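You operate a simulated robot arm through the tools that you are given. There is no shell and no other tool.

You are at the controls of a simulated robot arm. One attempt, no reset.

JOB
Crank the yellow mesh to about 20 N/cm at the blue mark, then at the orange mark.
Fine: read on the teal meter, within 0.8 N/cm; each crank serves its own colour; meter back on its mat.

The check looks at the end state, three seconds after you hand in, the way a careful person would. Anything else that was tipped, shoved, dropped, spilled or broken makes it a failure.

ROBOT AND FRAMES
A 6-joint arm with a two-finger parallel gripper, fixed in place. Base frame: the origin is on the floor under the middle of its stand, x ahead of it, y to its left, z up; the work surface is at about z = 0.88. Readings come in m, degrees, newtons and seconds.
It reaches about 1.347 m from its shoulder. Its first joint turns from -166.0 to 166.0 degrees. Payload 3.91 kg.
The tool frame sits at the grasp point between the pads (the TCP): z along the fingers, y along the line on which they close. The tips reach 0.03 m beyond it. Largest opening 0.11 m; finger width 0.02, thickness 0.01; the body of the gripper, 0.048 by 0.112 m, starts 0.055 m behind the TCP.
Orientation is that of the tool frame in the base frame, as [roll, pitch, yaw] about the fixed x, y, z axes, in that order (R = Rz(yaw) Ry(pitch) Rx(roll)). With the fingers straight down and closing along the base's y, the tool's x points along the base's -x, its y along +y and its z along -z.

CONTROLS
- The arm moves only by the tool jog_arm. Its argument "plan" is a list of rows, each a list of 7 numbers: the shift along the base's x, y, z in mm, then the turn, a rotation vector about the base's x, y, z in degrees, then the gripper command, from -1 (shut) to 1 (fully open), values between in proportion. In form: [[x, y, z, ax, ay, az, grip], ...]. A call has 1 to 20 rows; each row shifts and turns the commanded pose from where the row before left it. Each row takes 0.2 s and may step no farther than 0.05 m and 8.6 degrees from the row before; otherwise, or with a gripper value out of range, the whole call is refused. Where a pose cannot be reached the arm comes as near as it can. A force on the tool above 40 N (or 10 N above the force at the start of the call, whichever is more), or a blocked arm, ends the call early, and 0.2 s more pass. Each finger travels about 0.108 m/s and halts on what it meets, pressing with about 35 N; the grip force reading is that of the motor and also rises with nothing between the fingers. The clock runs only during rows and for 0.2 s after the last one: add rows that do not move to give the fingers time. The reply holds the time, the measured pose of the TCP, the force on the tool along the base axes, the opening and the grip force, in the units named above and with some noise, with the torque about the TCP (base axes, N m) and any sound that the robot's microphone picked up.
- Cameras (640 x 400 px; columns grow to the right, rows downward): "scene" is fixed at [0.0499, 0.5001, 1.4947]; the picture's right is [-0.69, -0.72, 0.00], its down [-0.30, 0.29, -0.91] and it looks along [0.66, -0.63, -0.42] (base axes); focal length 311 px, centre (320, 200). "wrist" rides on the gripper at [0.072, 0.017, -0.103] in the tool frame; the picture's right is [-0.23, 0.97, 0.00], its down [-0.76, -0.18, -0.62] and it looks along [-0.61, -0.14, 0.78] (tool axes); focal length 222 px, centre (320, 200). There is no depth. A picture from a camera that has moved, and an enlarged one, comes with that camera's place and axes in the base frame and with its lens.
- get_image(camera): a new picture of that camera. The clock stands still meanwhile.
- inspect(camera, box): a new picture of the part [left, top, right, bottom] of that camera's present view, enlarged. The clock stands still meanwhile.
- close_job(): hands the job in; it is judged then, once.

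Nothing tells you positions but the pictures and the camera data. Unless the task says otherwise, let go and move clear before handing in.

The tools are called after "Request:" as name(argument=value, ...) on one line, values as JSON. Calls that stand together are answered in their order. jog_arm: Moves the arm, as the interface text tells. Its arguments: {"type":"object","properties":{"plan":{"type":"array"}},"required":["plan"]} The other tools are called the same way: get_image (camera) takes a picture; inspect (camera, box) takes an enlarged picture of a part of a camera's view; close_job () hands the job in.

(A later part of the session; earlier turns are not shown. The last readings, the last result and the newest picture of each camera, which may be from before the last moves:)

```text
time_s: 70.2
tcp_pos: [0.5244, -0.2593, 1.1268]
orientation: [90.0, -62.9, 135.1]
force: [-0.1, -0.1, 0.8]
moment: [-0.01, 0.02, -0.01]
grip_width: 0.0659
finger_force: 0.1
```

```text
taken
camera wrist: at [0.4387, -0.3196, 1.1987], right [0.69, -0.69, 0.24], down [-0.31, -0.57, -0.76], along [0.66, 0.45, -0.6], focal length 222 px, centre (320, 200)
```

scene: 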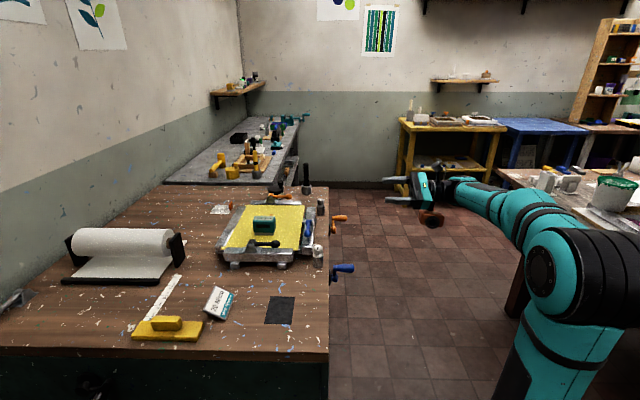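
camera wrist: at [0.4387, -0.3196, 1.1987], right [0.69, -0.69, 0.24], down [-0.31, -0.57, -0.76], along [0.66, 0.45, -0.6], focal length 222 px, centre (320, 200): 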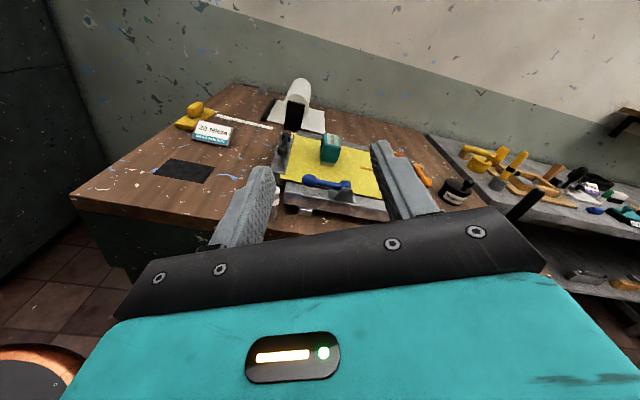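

Request:
jog_arm(plan=[[0.5, -0.5, -40, 0, 0, 0, 0.4], [0.5, -0.5, -43, 0, 0, 0, 0.4], [0.5, -0.5, -43, 0, 0, 0, 0.4], [0.5, -0.5, -43, 0, 0, 0, 0.4], [0.5, -0.5, -43, 0, 0, 0, 0.4], [0.5, -0.5, -43, 0, 0, 0, 0.4], [0, 0, -43, 0, 0, 0, 0.4], [0, 0, 0, 0, 0, 0, 0.4], [0, 0, 0, 0, 0, 0, 0.4]])

Request:
get_image(camera="wrist")

Request:
inspect(camera="scene", box=[310, 220, 430, 300])

```text
time_s: 72.2
tcp_pos: [0.5258, -0.2643, 0.8281]
orientation: [89.9, -62.9, 135.1]
force: [-0.2, 0.2, 0.2]
moment: [-0.02, -0.01, -0.02]
grip_width: 0.0772
finger_force: 0.0
```

```text
taken
camera wrist: at [0.4396, -0.3245, 0.9], right [0.69, -0.69, 0.24], down [-0.31, -0.57, -0.76], along [0.66, 0.45, -0.6], focal length 222 px, centre (320, 200)
```

wrist: 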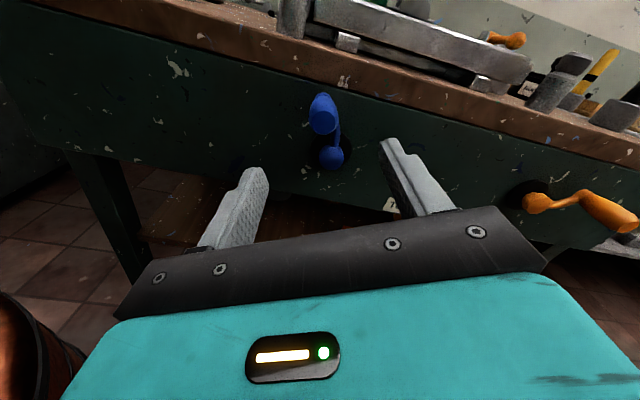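

```text
5.00 times, centred on (370, 260) of scene
camera zoom: at [0.0499, 0.5001, 1.4947], right [-0.69, -0.72, 0.0], down [-0.3, 0.29, -0.91], along [0.66, -0.63, -0.42], focal length 1553 px, centre (70, -100)
```

zoom: 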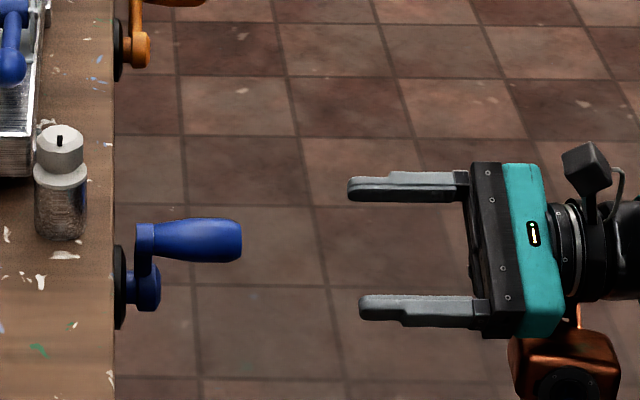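

Request:
inspect(camera="wrist", box=[280, 80, 380, 180])

```text
4.00 times, centred on (330, 130) of wrist
camera zoom: at [0.4396, -0.3245, 0.9], right [0.69, -0.69, 0.24], down [-0.31, -0.57, -0.76], along [0.66, 0.45, -0.6], focal length 888 px, centre (280, 480)
```

zoom: 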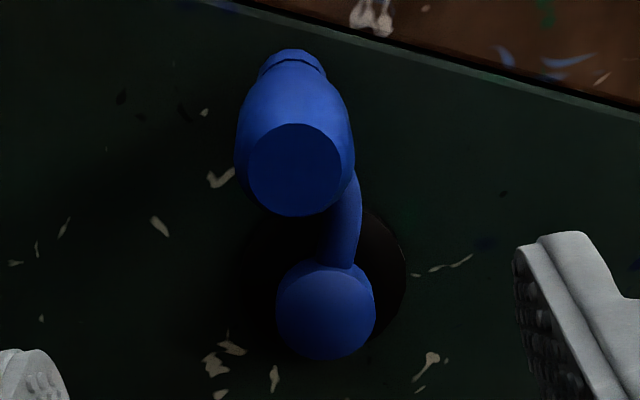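

The handle tip is where I expected, at s≈0.560 and z≈0.83. I'll slide onto it.

Request:
jog_arm(plan=[[10.6, 10.6, 1, 0, 0, 0, 0.4], [10.6, 10.6, 1, 0, 0, 0, 0.4], [10.6, 10.6, 0, 0, 0, 0, 0.4], [10.6, 10.6, 0, 0, 0, 0, 0.4], [10.6, 10.6, 0, 0, 0, 0, 0.4], [10.6, 10.6, 0, 0, 0, 0, 0.4], [10.6, 10.6, 0, 0, 0, 0, 0.4], [10.6, 10.6, 0, 0, 0, 0, 0.4], [0, 0, 0, 0, 0, 0, 0.4]])

Request:
get_image(camera="wrist")

Request:
inspect(camera="scene", box=[310, 220, 430, 300])

```text
time_s: 74.2
tcp_pos: [0.612, -0.1793, 0.8308]
orientation: [89.9, -63.0, 135.1]
force: [0.5, 0.3, 0.4]
moment: [-0.01, -0.01, -0.02]
grip_width: 0.077
finger_force: 0.1
```

```text
taken
camera wrist: at [0.5269, -0.2393, 0.9027], right [0.69, -0.69, 0.24], down [-0.31, -0.57, -0.76], along [0.66, 0.45, -0.6], focal length 222 px, centre (320, 200)
```

wrist: 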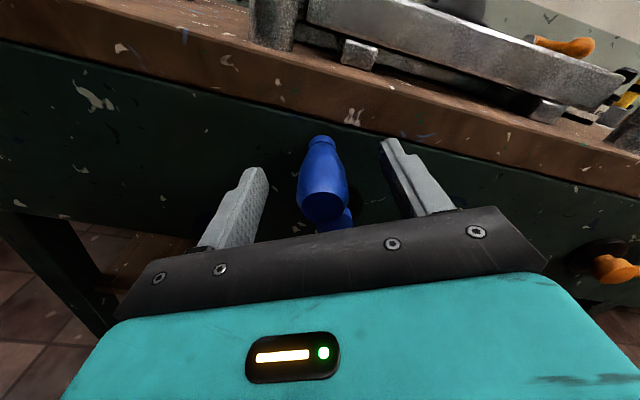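

```text
5.00 times, centred on (370, 260) of scene
camera zoom: at [0.0499, 0.5001, 1.4947], right [-0.69, -0.72, 0.0], down [-0.3, 0.29, -0.91], along [0.66, -0.63, -0.42], focal length 1553 px, centre (70, -100)
```

zoom: 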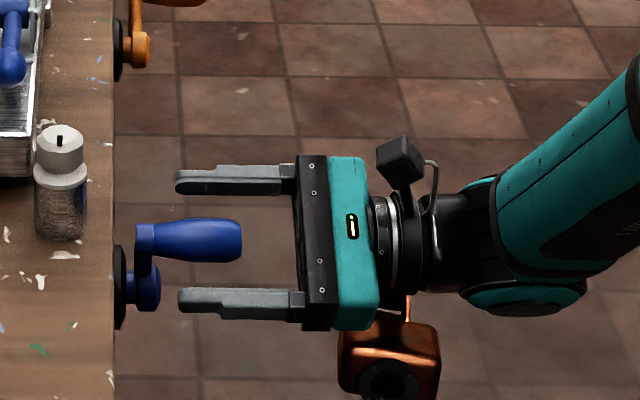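

Request:
jog_arm(plan=[[0, 0, 0, 0, 0, 0, 0], [0, 0, 0, 0, 0, 0, -0.42], [0, 0, 0, 0, 0, 0, -0.42], [0, 0, 0, 0, 0, 0, -0.42]])

Request:
jog_arm(plan=[[-3.792, 3.792, -2.912, -3.536, -3.536, 0, -0.42], [-3.603, 3.603, -3.374, -3.536, -3.536, 0, -0.42], [-3.381, 3.381, -3.801, -3.536, -3.536, 0, -0.42], [-3.128, 3.128, -4.2, -3.536, -3.536, 0, -0.42], [-2.861, 2.861, -4.578, -3.536, -3.536, 0, -0.42], [0, 0, 0, 0, 0, 0, -0.42]])

Request:
inspect(camera="scene", box=[235, 200, 305, 250])

Request:
get_image(camera="wrist")

```text
time_s: 75.2
tcp_pos: [0.6121, -0.1797, 0.8309]
orientation: [89.9, -62.8, 135.1]
force: [1.1, 0.1, -0.1]
moment: [-0.04, -0.02, 0.02]
grip_width: 0.0319
finger_force: 0.0
```

```text
time_s: 76.6
tcp_pos: [0.5967, -0.1626, 0.8125]
orientation: [90.0, -37.7, 135.1]
force: [0.0, -0.4, 1.1]
moment: [0.03, 0.03, -0.02]
grip_width: 0.0322
finger_force: 0.5
```

```text
8.00 times, centred on (270, 225) of scene
camera zoom: at [0.0499, 0.5001, 1.4947], right [-0.69, -0.72, 0.0], down [-0.3, 0.29, -0.91], along [0.66, -0.63, -0.42], focal length 2485 px, centre (720, 0)
```

zoom: 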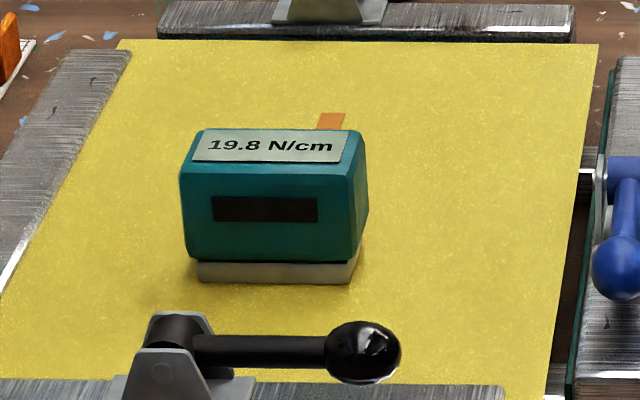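

```text
taken
camera wrist: at [0.4892, -0.2014, 0.87], right [0.55, -0.55, 0.63], down [-0.09, -0.79, -0.61], along [0.83, 0.28, -0.48], focal length 222 px, centre (320, 200)
```

wrist: 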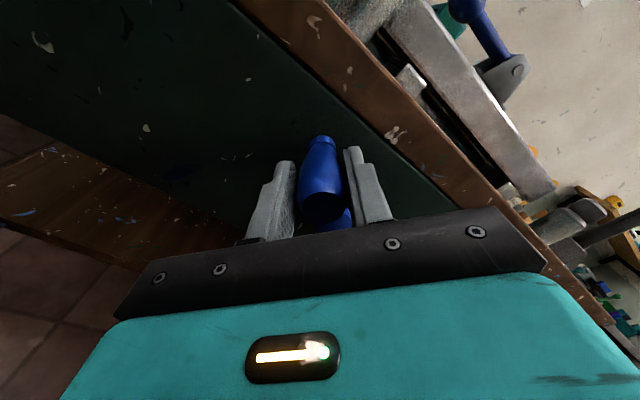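

The blue mark reads 19.8. Ten more degrees should bring it to 20.0.

Request:
jog_arm(plan=[[-2.569, 2.569, -4.907, -3.536, -3.536, 0, -0.42], [-2.257, 2.257, -5.208, -3.536, -3.536, 0, -0.42], [0, 0, 0, 0, 0, 0, -0.42]])

Request:
inspect(camera="scene", box=[235, 200, 305, 250])

```text
time_s: 77.4
tcp_pos: [0.5915, -0.1567, 0.8011]
orientation: [90.0, -27.8, 135.1]
force: [0.4, -0.4, 0.3]
moment: [-0.03, 0.01, 0.01]
grip_width: 0.0318
finger_force: 0.1
```

```text
8.00 times, centred on (270, 225) of scene
camera zoom: at [0.0499, 0.5001, 1.4947], right [-0.69, -0.72, 0.0], down [-0.3, 0.29, -0.91], along [0.66, -0.63, -0.42], focal length 2485 px, centre (720, 0)
```

zoom: 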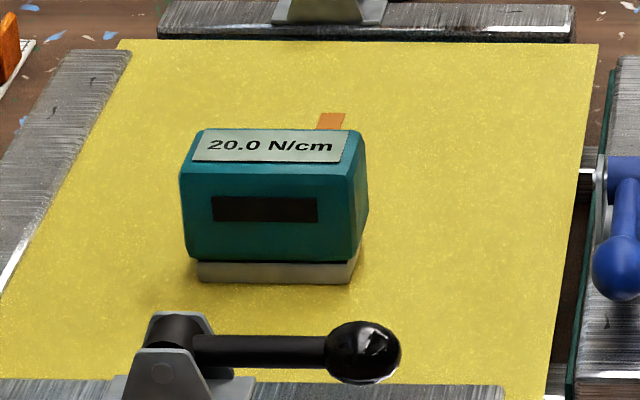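

The blue mark reads 20.0 N/cm. I'll open, back off along the handle axis, and confirm the reading holds.

Request:
jog_arm(plan=[[0, 0, 0, 0, 0, 0, 0], [0, 0, 0, 0, 0, 0, 0.3], [0, 0, 0, 0, 0, 0, 0.3], [-10, -10, 0, 0, 0, 0, 0.3], [-15, -15, 0, 0, 0, 0, 0.3], [-20, -20, 0, 0, 0, 0, 0.3], [-20, -20, 0, 0, 0, 0, 0.3], [-20, -20, 0, 0, 0, 0, 0.3], [0, 0, 0, 0, 0, 0, 0.3]])

Request:
inspect(camera="scene", box=[235, 200, 305, 250])

Request:
get_image(camera="scene")

```text
time_s: 79.4
tcp_pos: [0.5059, -0.2428, 0.8003]
orientation: [90.1, -27.9, 135.1]
force: [0.0, -0.3, 0.2]
moment: [-0.02, 0.03, 0.02]
grip_width: 0.0715
finger_force: 0.1
```

```text
8.00 times, centred on (270, 225) of scene
camera zoom: at [0.0499, 0.5001, 1.4947], right [-0.69, -0.72, 0.0], down [-0.3, 0.29, -0.91], along [0.66, -0.63, -0.42], focal length 2485 px, centre (720, 0)
```

zoom: 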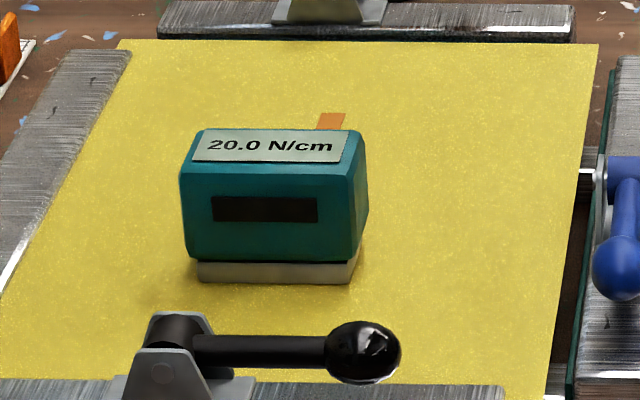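

```text
taken
```

scene: 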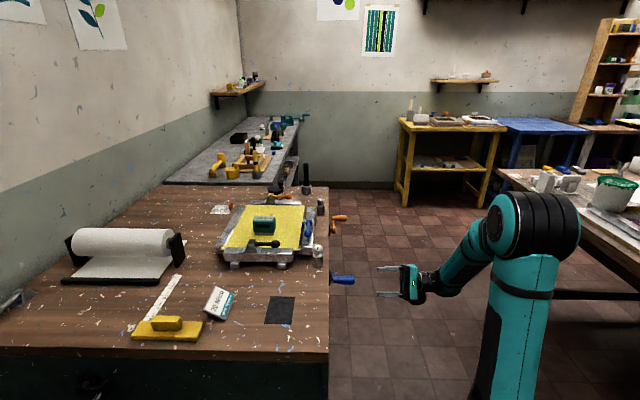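

The reading holds at 20.0. Now I'll rise, restore the gripper to pointing down, and fetch the meter.

Request:
jog_arm(plan=[[0, 0, 44, 5.48, 5.48, 0, 0.5], [0, 0, 44, 5.48, 5.48, 0, 0.5], [0, 0, 44, 5.48, 5.48, 0, 0.5], [0, 0, 44, 5.48, 5.48, 0, 0.5], [0, 0, 44, 5.48, 5.48, 0, 0.5], [0, 0, 44, 5.48, 5.48, 0, 0.5], [0, 0, 44, 5.48, 5.48, 0, 0.5], [0, 0, 44, 5.48, 5.48, 0, 0.5], [0, 0, 0, 0, 0, 0, 0.5]])

Request:
jog_arm(plan=[[0, 0, 0, -5.785, 5.785, 0, 0.5], [0, 0, 0, -5.785, 5.785, 0, 0.5], [0, 0, 0, -5.785, 5.785, 0, 0.5], [0, 0, 0, -5.785, 5.785, 0, 0.5], [0, 0, 0, -5.785, 5.785, 0, 0.5], [0, 0, 0, -5.785, 5.785, 0, 0.5], [0, 0, 0, -5.785, 5.785, 0, 0.5], [0, 0, 0, -5.785, 5.785, 0, 0.5], [0, 0, 0, -5.785, 5.785, 0, 0.5], [0, 0, 0, -5.785, 5.785, 0, 0.5], [0, 0, 0, -5.785, 5.785, 0, 0.5], [0, 0, 0, 0, 0, 0, 0.5]])

Request:
get_image(camera="scene")

```text
time_s: 81.4
tcp_pos: [0.5064, -0.2426, 1.1538]
orientation: [55.7, -89.8, 169.2]
force: [-0.4, 0.4, -0.9]
moment: [-0.02, 0.0, 0.0]
grip_width: 0.0823
finger_force: 0.1
```

```text
time_s: 84.0
tcp_pos: [0.5061, -0.2401, 1.1539]
orientation: [179.9, 0.1, 45.1]
force: [-0.3, 0.4, 0.3]
moment: [0.02, 0.03, 0.0]
grip_width: 0.0826
finger_force: 0.1
```

```text
taken
```

scene: 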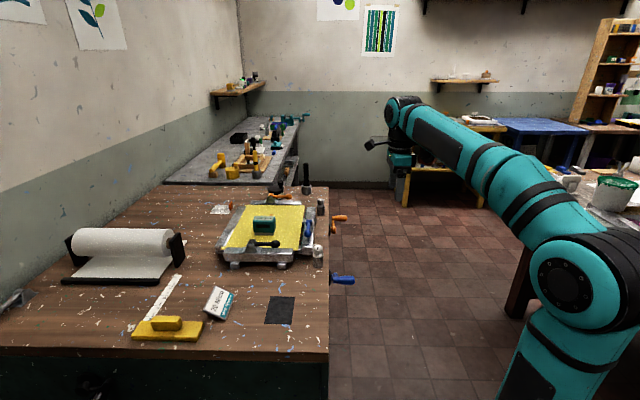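

Request:
jog_arm(plan=[[35.8, 22.6, 0, 0, 0, 0, 0.5], [35.8, 22.6, 0, 0, 0, 0, 0.5], [35.8, 22.6, 0, 0, 0, 0, 0.5], [35.8, 22.6, 0, 0, 0, 0, 0.5], [35.8, 22.6, 0, 0, 0, 0, 0.5], [35.8, 22.6, 0, 0, 0, 0, 0.5], [35.8, 22.6, 0, 0, 0, 0, 0.5], [35.8, 22.6, 0, 0, 0, 0, 0.5], [35.8, 22.6, 0, 0, 0, 0, 0.5], [35.8, 22.6, 0, 0, 0, 0, 0.5], [0, 0, -40, 0, 0, 0, 0.5], [0, 0, -40, 0, 0, 0, 0.5], [0, 0, 0, 0, 0, 0, 0.5]])

Request:
get_image(camera="wrist")

Request:
inspect(camera="scene", box=[225, 180, 325, 250])

```text
time_s: 86.8
tcp_pos: [0.863, -0.0157, 1.0735]
orientation: [179.9, -0.1, 45.1]
force: [-1.0, 0.9, -0.6]
moment: [0.01, 0.03, -0.01]
grip_width: 0.0827
finger_force: 0.1
```

```text
taken
camera wrist: at [0.9259, 0.0238, 1.1762], right [0.53, -0.85, 0.0], down [-0.66, -0.41, 0.62], along [-0.53, -0.33, -0.78], focal length 222 px, centre (320, 200)
```

wrist: 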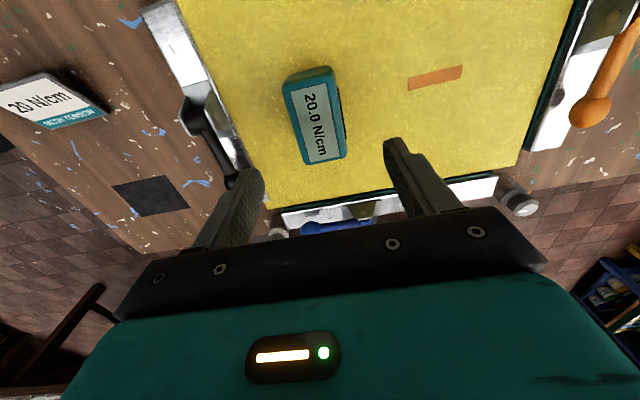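

```text
5.71 times, centred on (275, 215) of scene
camera zoom: at [0.0499, 0.5001, 1.4947], right [-0.69, -0.72, 0.0], down [-0.3, 0.29, -0.91], along [0.66, -0.63, -0.42], focal length 1775 px, centre (577, 114)
```

zoom: 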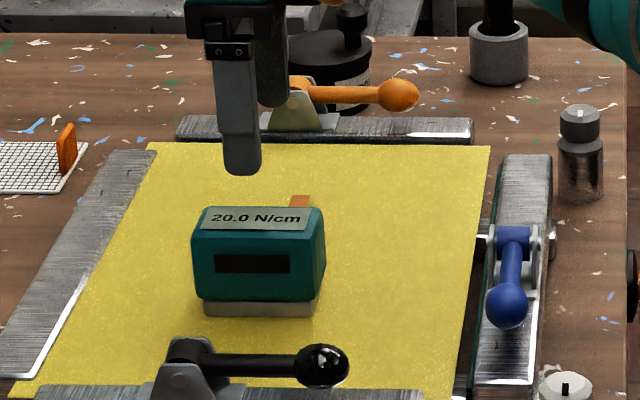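

The meter is directly below. I'll descend around it with the fingers straddling its narrow sides.

Request:
jog_arm(plan=[[1.5, 1, -30, 0, 0, 0, 0.5], [0, 0, -30, 0, 0, 0, 0.5], [0, 0, -25, 0, 0, 0, 0.5], [0, 0, -14, 0, 0, 0, 0.5], [0, 0, 0, 0, 0, 0, 0.5]])

Request:
inspect(camera="scene", box=[235, 200, 305, 250])

Request:
get_image(camera="wrist")

```text
time_s: 88.0
tcp_pos: [0.8665, -0.0126, 0.9759]
orientation: [179.9, 0.0, 45.2]
force: [0.6, 0.6, -0.8]
moment: [0.04, -0.02, 0.04]
grip_width: 0.0825
finger_force: 0.0
```

```text
8.00 times, centred on (270, 225) of scene
camera zoom: at [0.0499, 0.5001, 1.4947], right [-0.69, -0.72, 0.0], down [-0.3, 0.29, -0.91], along [0.66, -0.63, -0.42], focal length 2485 px, centre (720, 0)
```

zoom: 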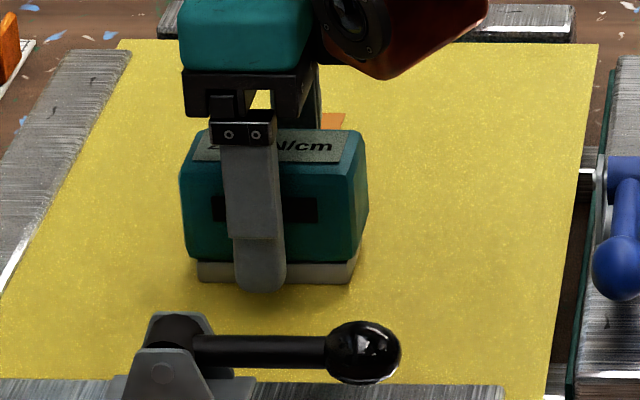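

```text
taken
camera wrist: at [0.9294, 0.0262, 1.0788], right [0.53, -0.85, 0.0], down [-0.66, -0.41, 0.62], along [-0.53, -0.33, -0.78], focal length 222 px, centre (320, 200)
```

wrist: 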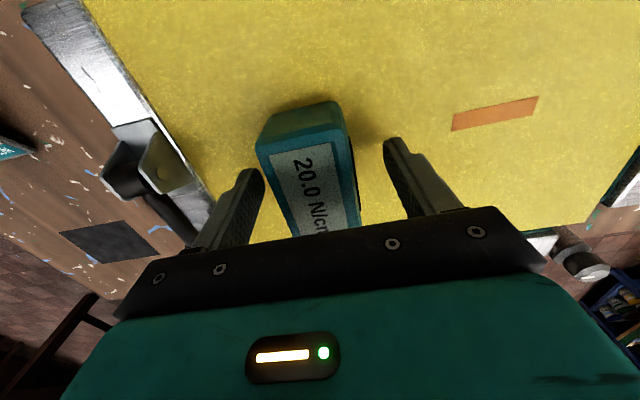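

Request:
jog_arm(plan=[[0, 0, -1.5, 0, 0, 0, 0.1], [0, 0, 0, 0, 0, 0, -0.1], [0, 0, 0, 0, 0, 0, -0.2], [0, 0, 0, 0, 0, 0, -0.6], [0, 0, 0, 0, 0, 0, -1], [0, 0, 0, 0, 0, 0, -1], [0, 0, 0, 0, 0, 0, -1]])

Request:
jog_arm(plan=[[0, 0, 1, 0, 0, 0, -1], [0, 0, 2, 0, 0, 0, -1], [0, 0, 2, 0, 0, 0, -1], [0, 0, 2, 0, 0, 0, -1], [0, 0, 3, 0, 0, 0, -1], [0, 0, 3, 0, 0, 0, -1], [0, 0, 0, 0, 0, 0, -1]])

Request:
inspect(camera="scene", box=[235, 200, 305, 250])

```text
time_s: 89.6
tcp_pos: [0.866, -0.0143, 0.9741]
orientation: [180.0, 0.1, 45.0]
force: [-0.2, 0.5, 1.6]
moment: [-0.03, -0.03, 0.0]
grip_width: 0.0435
finger_force: 34.9
```

```text
time_s: 91.2
tcp_pos: [0.8662, -0.0149, 0.9867]
orientation: [180.0, 0.0, 45.1]
force: [0.3, 0.8, -2.6]
moment: [-0.01, 0.03, 0.01]
grip_width: 0.0437
finger_force: 35.3
```

```text
8.00 times, centred on (270, 225) of scene
camera zoom: at [0.0499, 0.5001, 1.4947], right [-0.69, -0.72, 0.0], down [-0.3, 0.29, -0.91], along [0.66, -0.63, -0.42], focal length 2485 px, centre (720, 0)
```

zoom: 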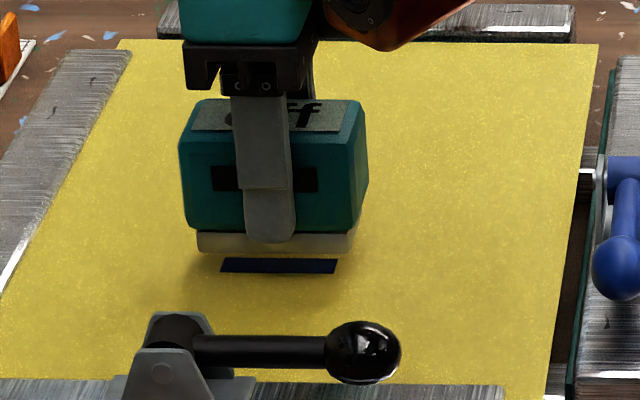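

The meter lifted cleanly. I'll carry it to the orange mark, turning it back 90° to lie along that mark.

Request:
jog_arm(plan=[[0, 0, 5, 0, 0, 0, -1], [0, 0, 8, 0, 0, 0, -1], [0, 0, 10, 0, 0, 0, -1], [0, 0, 10, 0, 0, 0, -1], [0, 0, 7, 0, 0, 0, -1], [0, 0, 3, 0, 0, 0, -1], [0, 0, 0, 0, 0, 0, -1]])

Request:
jog_arm(plan=[[2, -1.9, 0, 0, 0, 2, -1], [4, -3.9, 0, 0, 0, 4, -1], [4.95, -4.8, 0, 0, 0, 5.25, -1], [4.95, -4.8, 0, 0, 0, 5.25, -1], [4.95, -4.8, 0, 0, 0, 5.25, -1], [4.95, -4.8, 0, 0, 0, 5.25, -1], [4.95, -4.8, 0, 0, 0, 5.25, -1], [4.95, -4.8, 0, 0, 0, 5.25, -1], [4.95, -4.8, 0, 0, 0, 5.25, -1], [4.95, -4.8, 0, 0, 0, 5.25, -1], [4.95, -4.8, 0, 0, 0, 5.25, -1], [4.95, -4.8, 0, 0, 0, 5.25, -1], [4.95, -4.8, 0, 0, 0, 5.25, -1], [4.95, -4.8, 0, 0, 0, 5.25, -1], [4.95, -4.8, 0, 0, 0, 5.25, -1], [4.95, -4.8, 0, 0, 0, 5.25, -1], [4, -3.9, 0, 0, 0, 4, -1], [5.7, -5.6, 0, 0, 0, 4.5, -1], [0, 0, 0, 0, 0, 2, -1], [0, 0, 0, 0, 0, 0, -1]])

Request:
get_image(camera="wrist")

Request:
inspect(camera="scene", box=[225, 170, 325, 240])

```text
time_s: 92.8
tcp_pos: [0.8651, -0.016, 1.0297]
orientation: [180.0, 0.0, 45.1]
force: [0.0, -0.1, -1.9]
moment: [-0.01, 0.01, 0.02]
grip_width: 0.0435
finger_force: 35.1
```

```text
time_s: 97.0
tcp_pos: [0.9518, -0.0978, 1.0287]
orientation: [179.9, 0.0, 135.3]
force: [0.1, 0.0, -2.4]
moment: [0.01, -0.01, 0.0]
grip_width: 0.0438
finger_force: 35.1
```

```text
taken
camera wrist: at [0.9123, -0.033, 1.1326], right [0.85, 0.53, 0.0], down [0.42, -0.66, 0.62], along [0.33, -0.53, -0.78], focal length 222 px, centre (320, 200)
```

wrist: 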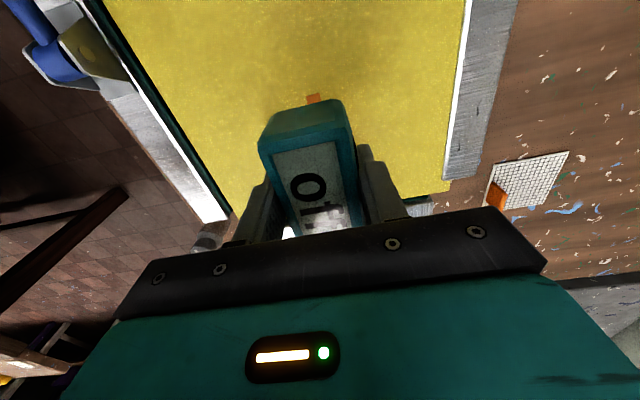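

```text
5.71 times, centred on (275, 205) of scene
camera zoom: at [0.0499, 0.5001, 1.4947], right [-0.69, -0.72, 0.0], down [-0.3, 0.29, -0.91], along [0.66, -0.63, -0.42], focal length 1775 px, centre (577, 171)
```

zoom: 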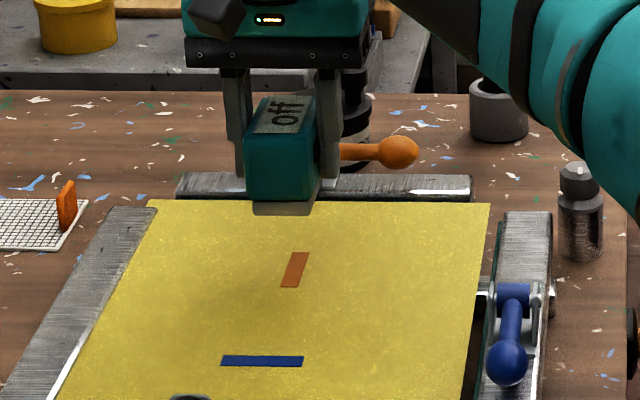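

Request:
jog_arm(plan=[[-2, 0.7, -4, 0, 0, 0, -1], [-2, 0.7, -8, 0, 0, 0, -1], [0, 0, -10, 0, 0, 0, -1], [0, 0, -10, 0, 0, 0, -1], [0, 0, -8, 0, 0, 0, -1], [0, 0, -5, 0, 0, 0, -1], [0, 0, -3, 0, 0, 0, -1], [0, 0, 0, 0, 0, 0, -1]])

Request:
inspect(camera="scene", box=[235, 180, 305, 230])

```text
time_s: 98.8
tcp_pos: [0.949, -0.0945, 0.9822]
orientation: [180.0, -0.1, 135.1]
force: [0.2, 0.1, -2.9]
moment: [0.03, 0.0, -0.01]
grip_width: 0.0436
finger_force: 34.5
```

```text
8.00 times, centred on (270, 205) of scene
camera zoom: at [0.0499, 0.5001, 1.4947], right [-0.69, -0.72, 0.0], down [-0.3, 0.29, -0.91], along [0.66, -0.63, -0.42], focal length 2485 px, centre (720, 160)
```

zoom: 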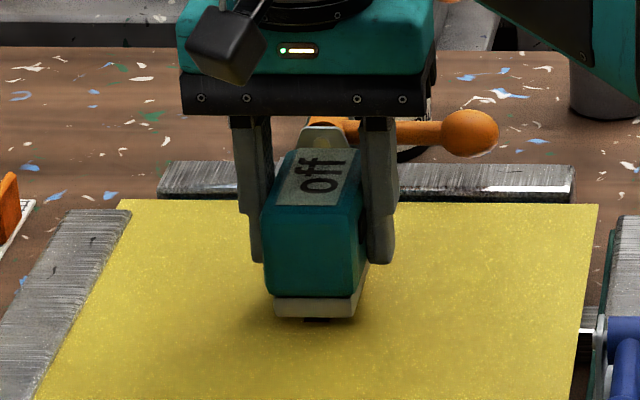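

Request:
jog_arm(plan=[[1.4, -1.4, -2, 0, 0, 0, -1], [0, 0, -2, 0, 0, 0, -1], [0, 0, -1, 0, 0, 0, -1], [0, 0, -1, 0, 0, 0, -1], [0, 0, 0, 0, 0, 0, -1]])

Request:
inspect(camera="scene", box=[235, 180, 305, 230])

```text
time_s: 100.0
tcp_pos: [0.9491, -0.0957, 0.9761]
orientation: [180.0, 0.0, 135.1]
force: [-0.2, 0.4, -2.4]
moment: [-0.02, -0.03, 0.0]
grip_width: 0.0438
finger_force: 35.6
```

```text
8.00 times, centred on (270, 205) of scene
camera zoom: at [0.0499, 0.5001, 1.4947], right [-0.69, -0.72, 0.0], down [-0.3, 0.29, -0.91], along [0.66, -0.63, -0.42], focal length 2485 px, centre (720, 160)
```

zoom: 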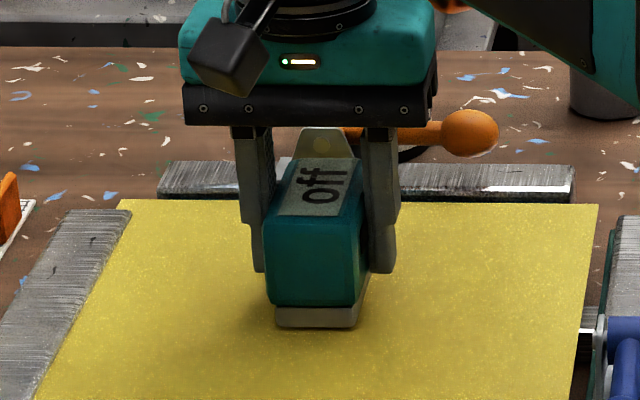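

Request:
jog_arm(plan=[[0, 0, -1, 0, 0, 0, -1], [0, 0, -1, 0, 0, 0, -1], [0, 0, 0, 0, 0, 0, -1]])

Request:
inspect(camera="scene", box=[235, 180, 305, 230])

```text
time_s: 100.8
tcp_pos: [0.9499, -0.0973, 0.9734]
orientation: [-180.0, 0.0, 135.1]
force: [0.9, 0.0, 1.3]
moment: [-0.01, -0.06, 0.01]
grip_width: 0.0436
finger_force: 34.6
```

```text
8.00 times, centred on (270, 205) of scene
camera zoom: at [0.0499, 0.5001, 1.4947], right [-0.69, -0.72, 0.0], down [-0.3, 0.29, -0.91], along [0.66, -0.63, -0.42], focal length 2485 px, centre (720, 160)
```

zoom: 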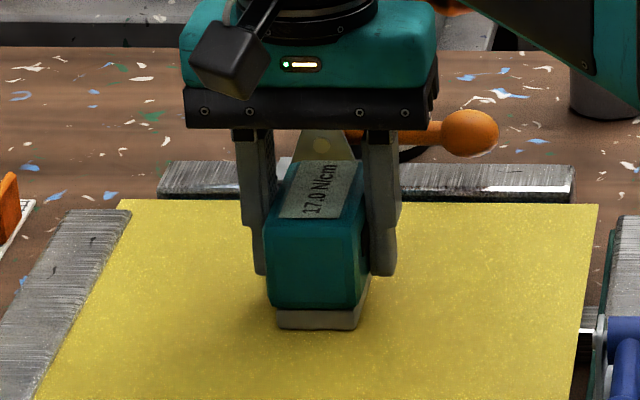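

The meter has touched down on the orange mark and reads 17.0 N/cm. I'll release it and rise.

Request:
jog_arm(plan=[[0, 0, 0, 0, 0, 0, -0.5], [0, 0, 0, 0, 0, 0, -0.1], [0, 0, 0, 0, 0, 0, 0.2], [0, 0, 0, 0, 0, 0, 0.5], [0, 0, 0, 0, 0, 0, 0.5], [0, 0, 10, 0, 0, 0, 0.5], [0, 0, 20, 0, 0, 0, 0.5], [0, 0, 30, 0, 0, 0, 0.5], [0, 0, 40, 0, 0, 0, 0.5], [0, 0, 40, 0, 0, 0, 0.5], [0, 0, 40, 0, 0, 0, 0.5], [0, 0, 0, 0, 0, 0, 0.5]])

Request:
inspect(camera="scene", box=[235, 180, 305, 230])

Request:
get_image(camera="wrist")

```text
time_s: 103.4
tcp_pos: [0.9406, -0.0955, 1.1415]
orientation: [179.9, 0.2, 135.2]
force: [-0.1, 0.2, 0.1]
moment: [0.0, -0.04, 0.03]
grip_width: 0.0827
finger_force: 0.1
out of reach, approached as far as the arm can: row 11
```

```text
8.00 times, centred on (270, 205) of scene
camera zoom: at [0.0499, 0.5001, 1.4947], right [-0.69, -0.72, 0.0], down [-0.3, 0.29, -0.91], along [0.66, -0.63, -0.42], focal length 2485 px, centre (720, 160)
```

zoom: 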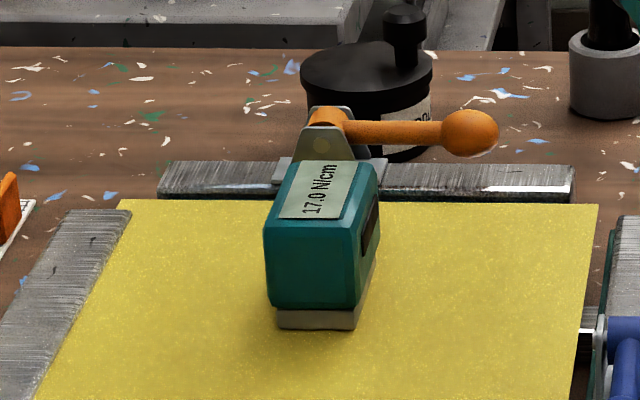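

```text
taken
camera wrist: at [0.8993, -0.0314, 1.2458], right [0.85, 0.53, 0.0], down [0.41, -0.66, 0.62], along [0.33, -0.53, -0.78], focal length 222 px, centre (320, 200)
```

wrist: 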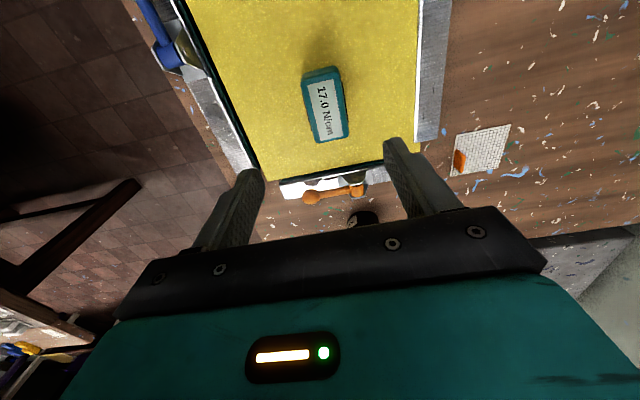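

The orange mark reads 17.0 N/cm. Now I'll move out over the bench edge to the orange crank.

Request:
jog_arm(plan=[[-17, -38.6, 0, 0, 0, -8.18, 0.5], [-17, -38.6, 0, 0, 0, -8.18, 0.5], [-17, -38.6, 0, 0, 0, -8.18, 0.5], [-17, -38.6, 0, 0, 0, -8.18, 0.5], [-17, -38.6, 0, 0, 0, -8.18, 0.5], [-17, -38.6, 0, 0, 0, -8.18, 0.5], [-17, -38.6, 0, 0, 0, -8.18, 0.5], [-17, -38.6, 0, 0, 0, -8.18, 0.5], [-17, -38.6, 0, 0, 0, -8.18, 0.5], [-17, -38.6, 0, 0, 0, -8.18, 0.5], [-17, -38.6, 0, 0, 0, -8.18, 0.5], [0, 0, 0, 0, 0, 0, 0.5]])

Request:
jog_arm(plan=[[0, 0, 0, 5.785, -5.785, 0, 0.5], [0, 0, 0, 5.785, -5.785, 0, 0.5], [0, 0, 0, 5.785, -5.785, 0, 0.5], [0, 0, 0, 5.785, -5.785, 0, 0.5], [0, 0, 0, 5.785, -5.785, 0, 0.5], [0, 0, 0, 5.785, -5.785, 0, 0.5], [0, 0, 0, 5.785, -5.785, 0, 0.5], [0, 0, 0, 5.785, -5.785, 0, 0.5], [0, 0, 0, 5.785, -5.785, 0, 0.5], [0, 0, 0, 5.785, -5.785, 0, 0.5], [0, 0, 0, 5.785, -5.785, 0, 0.5], [0, 0, 0, 0, 0, 0, 0.5], [0, 0, 0, 0, 0, 0, 0.5]])

Request:
get_image(camera="scene")

Request:
get_image(camera="wrist")

```text
time_s: 106.0
tcp_pos: [0.7533, -0.518, 1.1456]
orientation: [179.9, 0.0, 45.0]
force: [-0.5, -1.0, 0.4]
moment: [-0.03, 0.0, 0.0]
grip_width: 0.0825
finger_force: 0.0
```

```text
time_s: 108.8
tcp_pos: [0.7517, -0.5207, 1.1451]
orientation: [54.3, -89.8, 170.9]
force: [-0.4, 0.2, 0.6]
moment: [0.01, 0.01, 0.0]
grip_width: 0.0826
finger_force: 0.1
```

```text
taken
```

scene: 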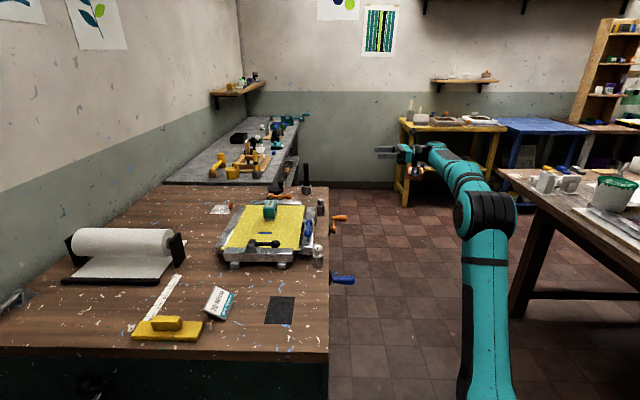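

```text
taken
camera wrist: at [0.6905, -0.6049, 1.2161], right [0.69, -0.69, -0.22], down [-0.56, -0.32, -0.76], along [0.46, 0.65, -0.61], focal length 222 px, centre (320, 200)
```

wrist: 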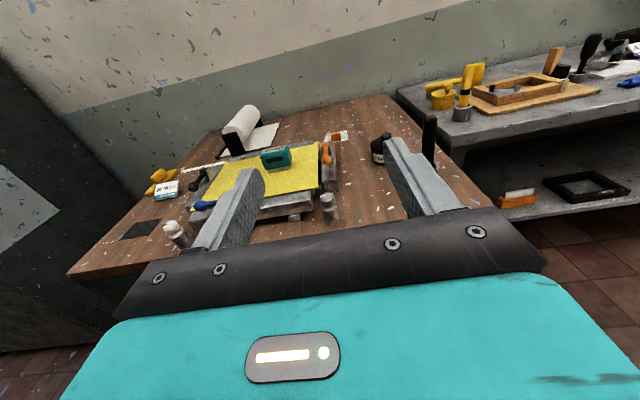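

Request:
jog_arm(plan=[[0, 0, -40, 0, 0, 0, 0.4], [0, 0, -40, 0, 0, 0, 0.4], [0, 0, -40, 0, 0, 0, 0.4], [0, 0, -40, 0, 0, 0, 0.4], [0, 0, -40, 0, 0, 0, 0.4], [0, 0, -40, 0, 0, 0, 0.4], [0, 0, 0, 0, 0, 0, 0.4]])

Request:
get_image(camera="wrist")

Request:
inspect(camera="scene", box=[310, 180, 430, 260])

```text
time_s: 110.4
tcp_pos: [0.7515, -0.5182, 0.9039]
orientation: [63.8, -89.9, 161.2]
force: [0.2, -0.2, -0.6]
moment: [-0.03, -0.01, -0.01]
grip_width: 0.0769
finger_force: 0.1
```

```text
taken
camera wrist: at [0.6899, -0.6032, 0.9766], right [0.69, -0.69, -0.22], down [-0.56, -0.32, -0.76], along [0.45, 0.65, -0.61], focal length 222 px, centre (320, 200)
```

wrist: 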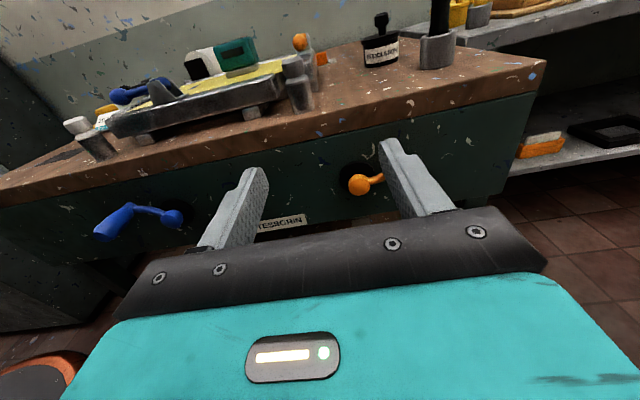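

```text
5.00 times, centred on (370, 220) of scene
camera zoom: at [0.0499, 0.5001, 1.4947], right [-0.69, -0.72, 0.0], down [-0.3, 0.29, -0.91], along [0.66, -0.63, -0.42], focal length 1553 px, centre (70, 100)
```

zoom: 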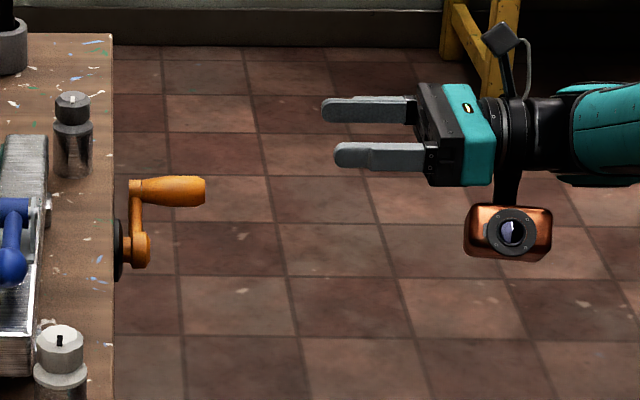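

The orange crank's hub is near s≈0.928, and its arm points to the right and slightly up. I'll shift to face the handle directly.

Request:
jog_arm(plan=[[20, -20, -15, 0, 0, 0, 0.4], [20, -20, -15, 0, 0, 0, 0.4], [22, -22, -10, 0, 0, 0, 0.4], [0, 0, 0, 0, 0, 0, 0.4]])

Request:
get_image(camera="wrist")

Request:
inspect(camera="wrist", box=[260, 100, 380, 220])

Request:
inspect(camera="scene", box=[235, 180, 305, 230])

```text
time_s: 111.4
tcp_pos: [0.816, -0.5805, 0.8634]
orientation: [67.0, -89.8, 157.9]
force: [-0.3, 0.5, 0.1]
moment: [0.0, 0.03, 0.03]
grip_width: 0.0771
finger_force: 0.0
```

```text
taken
camera wrist: at [0.7547, -0.6645, 0.935], right [0.69, -0.69, -0.22], down [-0.56, -0.32, -0.76], along [0.45, 0.65, -0.61], focal length 222 px, centre (320, 200)
```

wrist: 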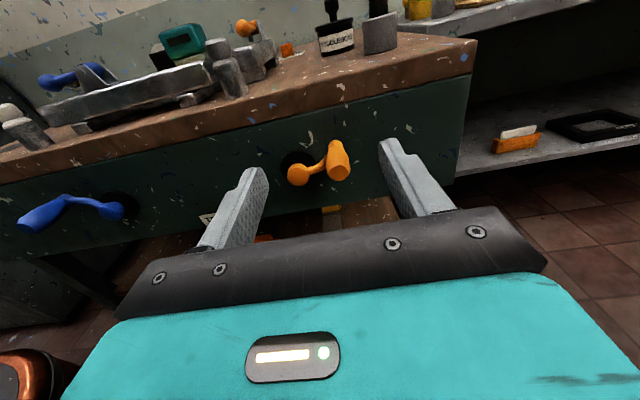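

```text
3.33 times, centred on (320, 160) of wrist
camera zoom: at [0.7547, -0.6645, 0.935], right [0.69, -0.69, -0.22], down [-0.56, -0.32, -0.76], along [0.45, 0.65, -0.61], focal length 740 px, centre (320, 333)
```

zoom: 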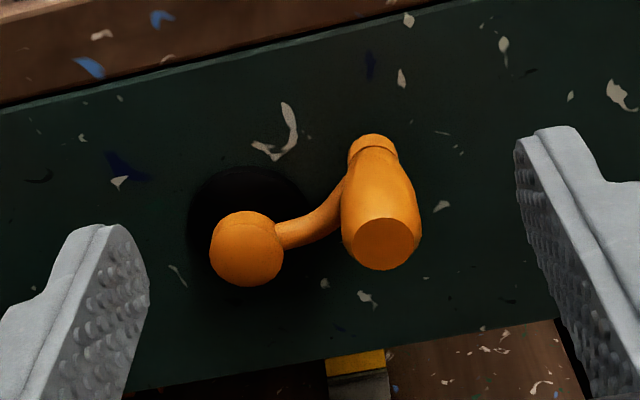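

```text
8.00 times, centred on (270, 205) of scene
camera zoom: at [0.0499, 0.5001, 1.4947], right [-0.69, -0.72, 0.0], down [-0.3, 0.29, -0.91], along [0.66, -0.63, -0.42], focal length 2485 px, centre (720, 160)
```

zoom: 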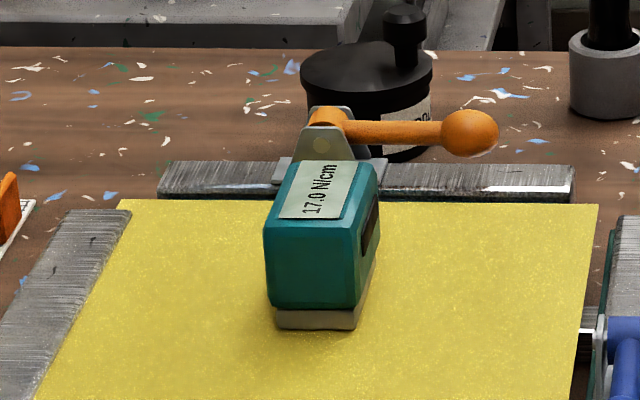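

The orange handle axis is at s≈0.994 and z≈0.795, 70 mm from the hub. I'll rotate the gripper so its closing line lies across the crank arm.

Request:
jog_arm(plan=[[0.6, -0.6, -8.5, 5.87, 5.87, 0, 0.4], [0.6, -0.6, -8.5, 5.87, 5.87, 0, 0.4], [0.6, -0.6, -8.5, 5.87, 5.87, 0, 0.4], [0.6, -0.6, -8.5, 5.87, 5.87, 0, 0.4], [0.6, -0.6, -8.5, 5.87, 5.87, 0, 0.4], [0.6, -0.6, -8.5, 5.87, 5.87, 0, 0.4], [0.6, -0.6, -8.5, 5.87, 5.87, 0, 0.4], [0.6, -0.6, -8.5, 5.87, 5.87, 0, 0.4], [0, 0, 0, 0, 0, 0, 0.4], [0, 0, 0, 0, 0, 0, 0.4]])

Request:
get_image(camera="wrist")

Request:
inspect(camera="scene", box=[310, 180, 430, 260])

```text
time_s: 113.6
tcp_pos: [0.8197, -0.586, 0.7966]
orientation: [-90.0, -23.7, -45.0]
force: [0.2, 0.2, -1.0]
moment: [-0.04, -0.01, 0.0]
grip_width: 0.0771
finger_force: 0.0
```

```text
taken
camera wrist: at [0.7979, -0.7114, 0.8108], right [0.13, -0.13, -0.98], down [-0.98, 0.1, -0.14], along [0.12, 0.99, -0.11], focal length 222 px, centre (320, 200)
```

wrist: 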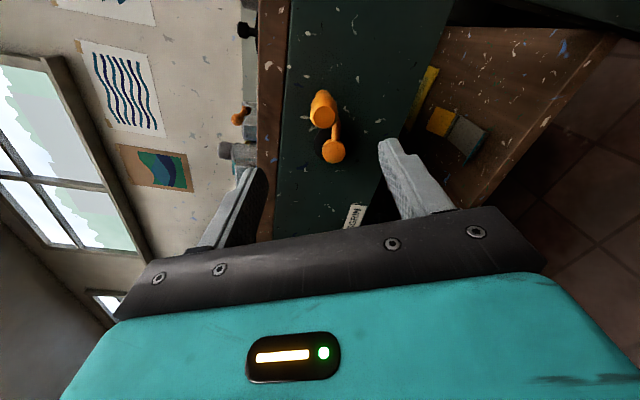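

```text
5.00 times, centred on (370, 220) of scene
camera zoom: at [0.0499, 0.5001, 1.4947], right [-0.69, -0.72, 0.0], down [-0.3, 0.29, -0.91], along [0.66, -0.63, -0.42], focal length 1553 px, centre (70, 100)
```

zoom: 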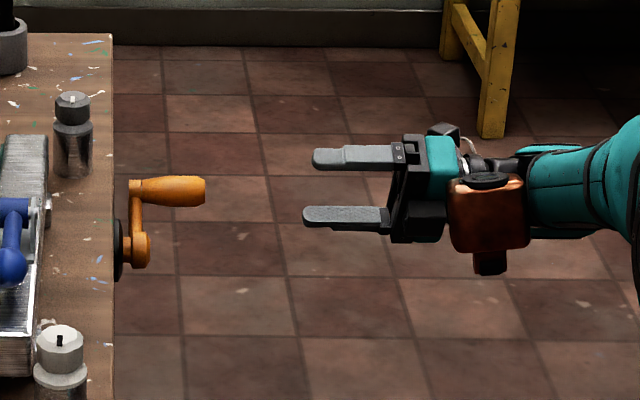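

Aligned. I'll slide forward onto the orange handle.

Request:
jog_arm(plan=[[11, 11, -1, 0, 0, 0, 0.4], [11, 11, 0, 0, 0, 0, 0.4], [11, 11, 0, 0, 0, 0, 0.4], [11, 11, 0, 0, 0, 0, 0.4], [11, 11, 0, 0, 0, 0, 0.4], [11, 11, 0, 0, 0, 0, 0.4], [11, 11, 0, 0, 0, 0, 0.4], [11, 11, 0, 0, 0, 0, 0.4], [11, 11, 0, 0, 0, 0, 0.4], [0, 0, 0, 0, 0, 0, 0.4]])

Request:
get_image(camera="wrist")

Request:
inspect(camera="scene", box=[310, 180, 430, 260])

```text
time_s: 115.8
tcp_pos: [0.92, -0.4888, 0.797]
orientation: [-90.0, -23.8, -45.1]
force: [-0.4, 0.8, 0.0]
moment: [-0.04, 0.03, 0.03]
grip_width: 0.077
finger_force: 0.1
```

```text
taken
camera wrist: at [0.8982, -0.6128, 0.8095], right [0.13, -0.13, -0.98], down [-0.98, 0.1, -0.14], along [0.12, 0.99, -0.11], focal length 222 px, centre (320, 200)
```

wrist: 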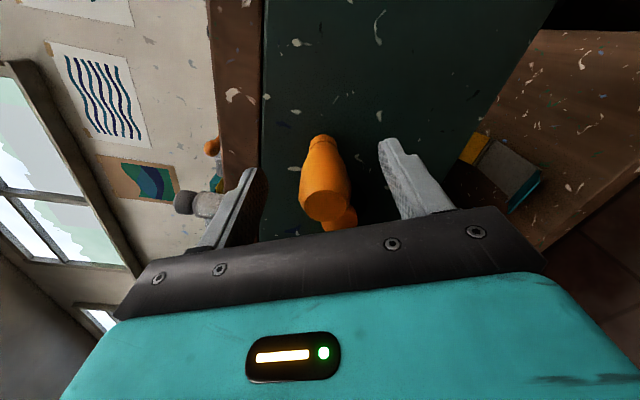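

```text
5.00 times, centred on (370, 220) of scene
camera zoom: at [0.0499, 0.5001, 1.4947], right [-0.69, -0.72, 0.0], down [-0.3, 0.29, -0.91], along [0.66, -0.63, -0.42], focal length 1553 px, centre (70, 100)
```

zoom: 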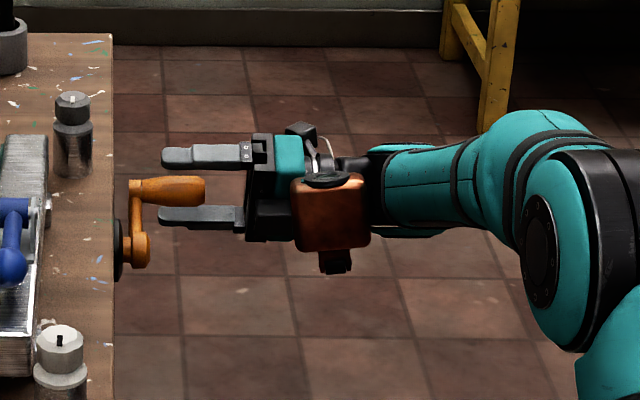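

Request:
jog_arm(plan=[[-0.8, 0.8, -1.5, 0, 0, 0, 0], [0, 0, 0, 0, 0, 0, -0.42], [0, 0, 0, 0, 0, 0, -0.42], [0, 0, 0, 0, 0, 0, -0.42]])

Request:
jog_arm(plan=[[-1.901, 1.901, 5.488, -3.536, -3.536, 0, -0.42], [-2.232, 2.232, 5.229, -3.536, -3.536, 0, -0.42], [-2.544, 2.544, 4.935, -3.536, -3.536, 0, -0.42], [0, 0, 0, 0, 0, 0, -0.42]])

Request:
inspect(camera="scene", box=[235, 180, 305, 230])

Request:
get_image(camera="wrist")

```text
time_s: 116.8
tcp_pos: [0.9196, -0.4874, 0.7943]
orientation: [-90.0, -23.8, -45.1]
force: [-0.7, -0.8, -0.5]
moment: [-0.04, 0.0, 0.01]
grip_width: 0.0318
finger_force: 0.0
```

```text
time_s: 117.8
tcp_pos: [0.9131, -0.4812, 0.809]
orientation: [-89.9, -38.8, -45.2]
force: [0.9, -0.6, -0.2]
moment: [0.01, -0.01, 0.03]
grip_width: 0.0318
finger_force: 0.1
```

```text
8.00 times, centred on (270, 205) of scene
camera zoom: at [0.0499, 0.5001, 1.4947], right [-0.69, -0.72, 0.0], down [-0.3, 0.29, -0.91], along [0.66, -0.63, -0.42], focal length 2485 px, centre (720, 160)
```

zoom: 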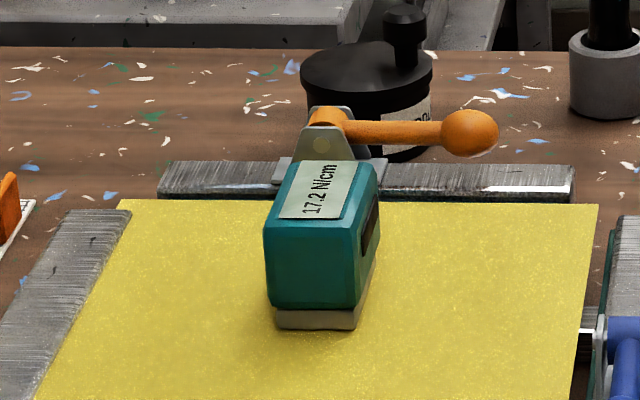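

```text
taken
camera wrist: at [0.8861, -0.6007, 0.8409], right [0.31, -0.31, -0.9], down [-0.94, 0.06, -0.34], along [0.16, 0.95, -0.27], focal length 222 px, centre (320, 200)
```

wrist: 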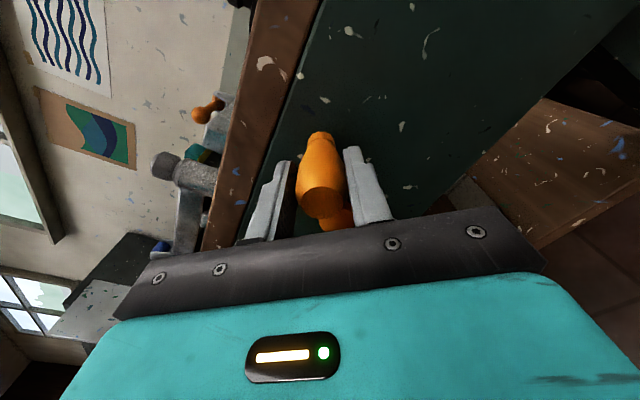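

Counter-clockwise also tightens the orange side, which now reads 17.2. I'll continue the same way.

Request:
jog_arm(plan=[[-2.836, 2.836, 4.599, -3.536, -3.536, 0, -0.42], [-3.113, 3.113, 4.235, -3.536, -3.536, 0, -0.42], [-3.361, 3.361, 3.836, -3.536, -3.536, 0, -0.42], [-3.584, 3.584, 3.409, -3.536, -3.536, 0, -0.42], [-3.782, 3.782, 2.947, -3.536, -3.536, 0, -0.42], [-3.945, 3.945, 2.478, -3.536, -3.536, 0, -0.42], [-4.088, 4.088, 1.974, -3.536, -3.536, 0, -0.42], [-4.187, 4.187, 1.47, -3.536, -3.536, 0, -0.42], [-4.267, 4.267, 0.945, -3.536, -3.536, 0, -0.42], [-4.311, 4.311, 0.413, -3.536, -3.536, 0, -0.42], [0, 0, 0, 0, 0, 0, -0.42]])

Request:
inspect(camera="scene", box=[235, 180, 305, 230])

Request:
get_image(camera="wrist")

```text
time_s: 120.2
tcp_pos: [0.8738, -0.4424, 0.8359]
orientation: [-86.7, -88.9, -48.4]
force: [1.0, 0.0, 0.0]
moment: [-0.02, 0.01, 0.0]
grip_width: 0.0322
finger_force: 0.1
```

```text
8.00 times, centred on (270, 205) of scene
camera zoom: at [0.0499, 0.5001, 1.4947], right [-0.69, -0.72, 0.0], down [-0.3, 0.29, -0.91], along [0.66, -0.63, -0.42], focal length 2485 px, centre (720, 160)
```

zoom: 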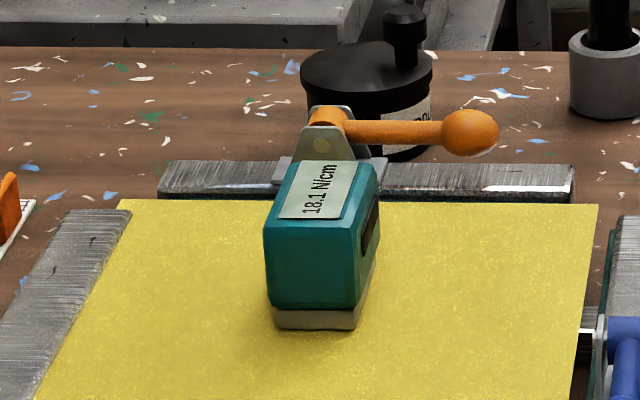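

```text
taken
camera wrist: at [0.8132, -0.5287, 0.9078], right [0.69, -0.69, -0.25], down [-0.58, -0.3, -0.76], along [0.44, 0.66, -0.6], focal length 222 px, centre (320, 200)
```

wrist: 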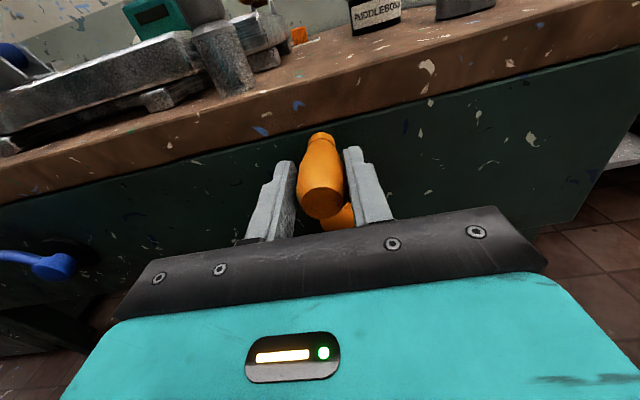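

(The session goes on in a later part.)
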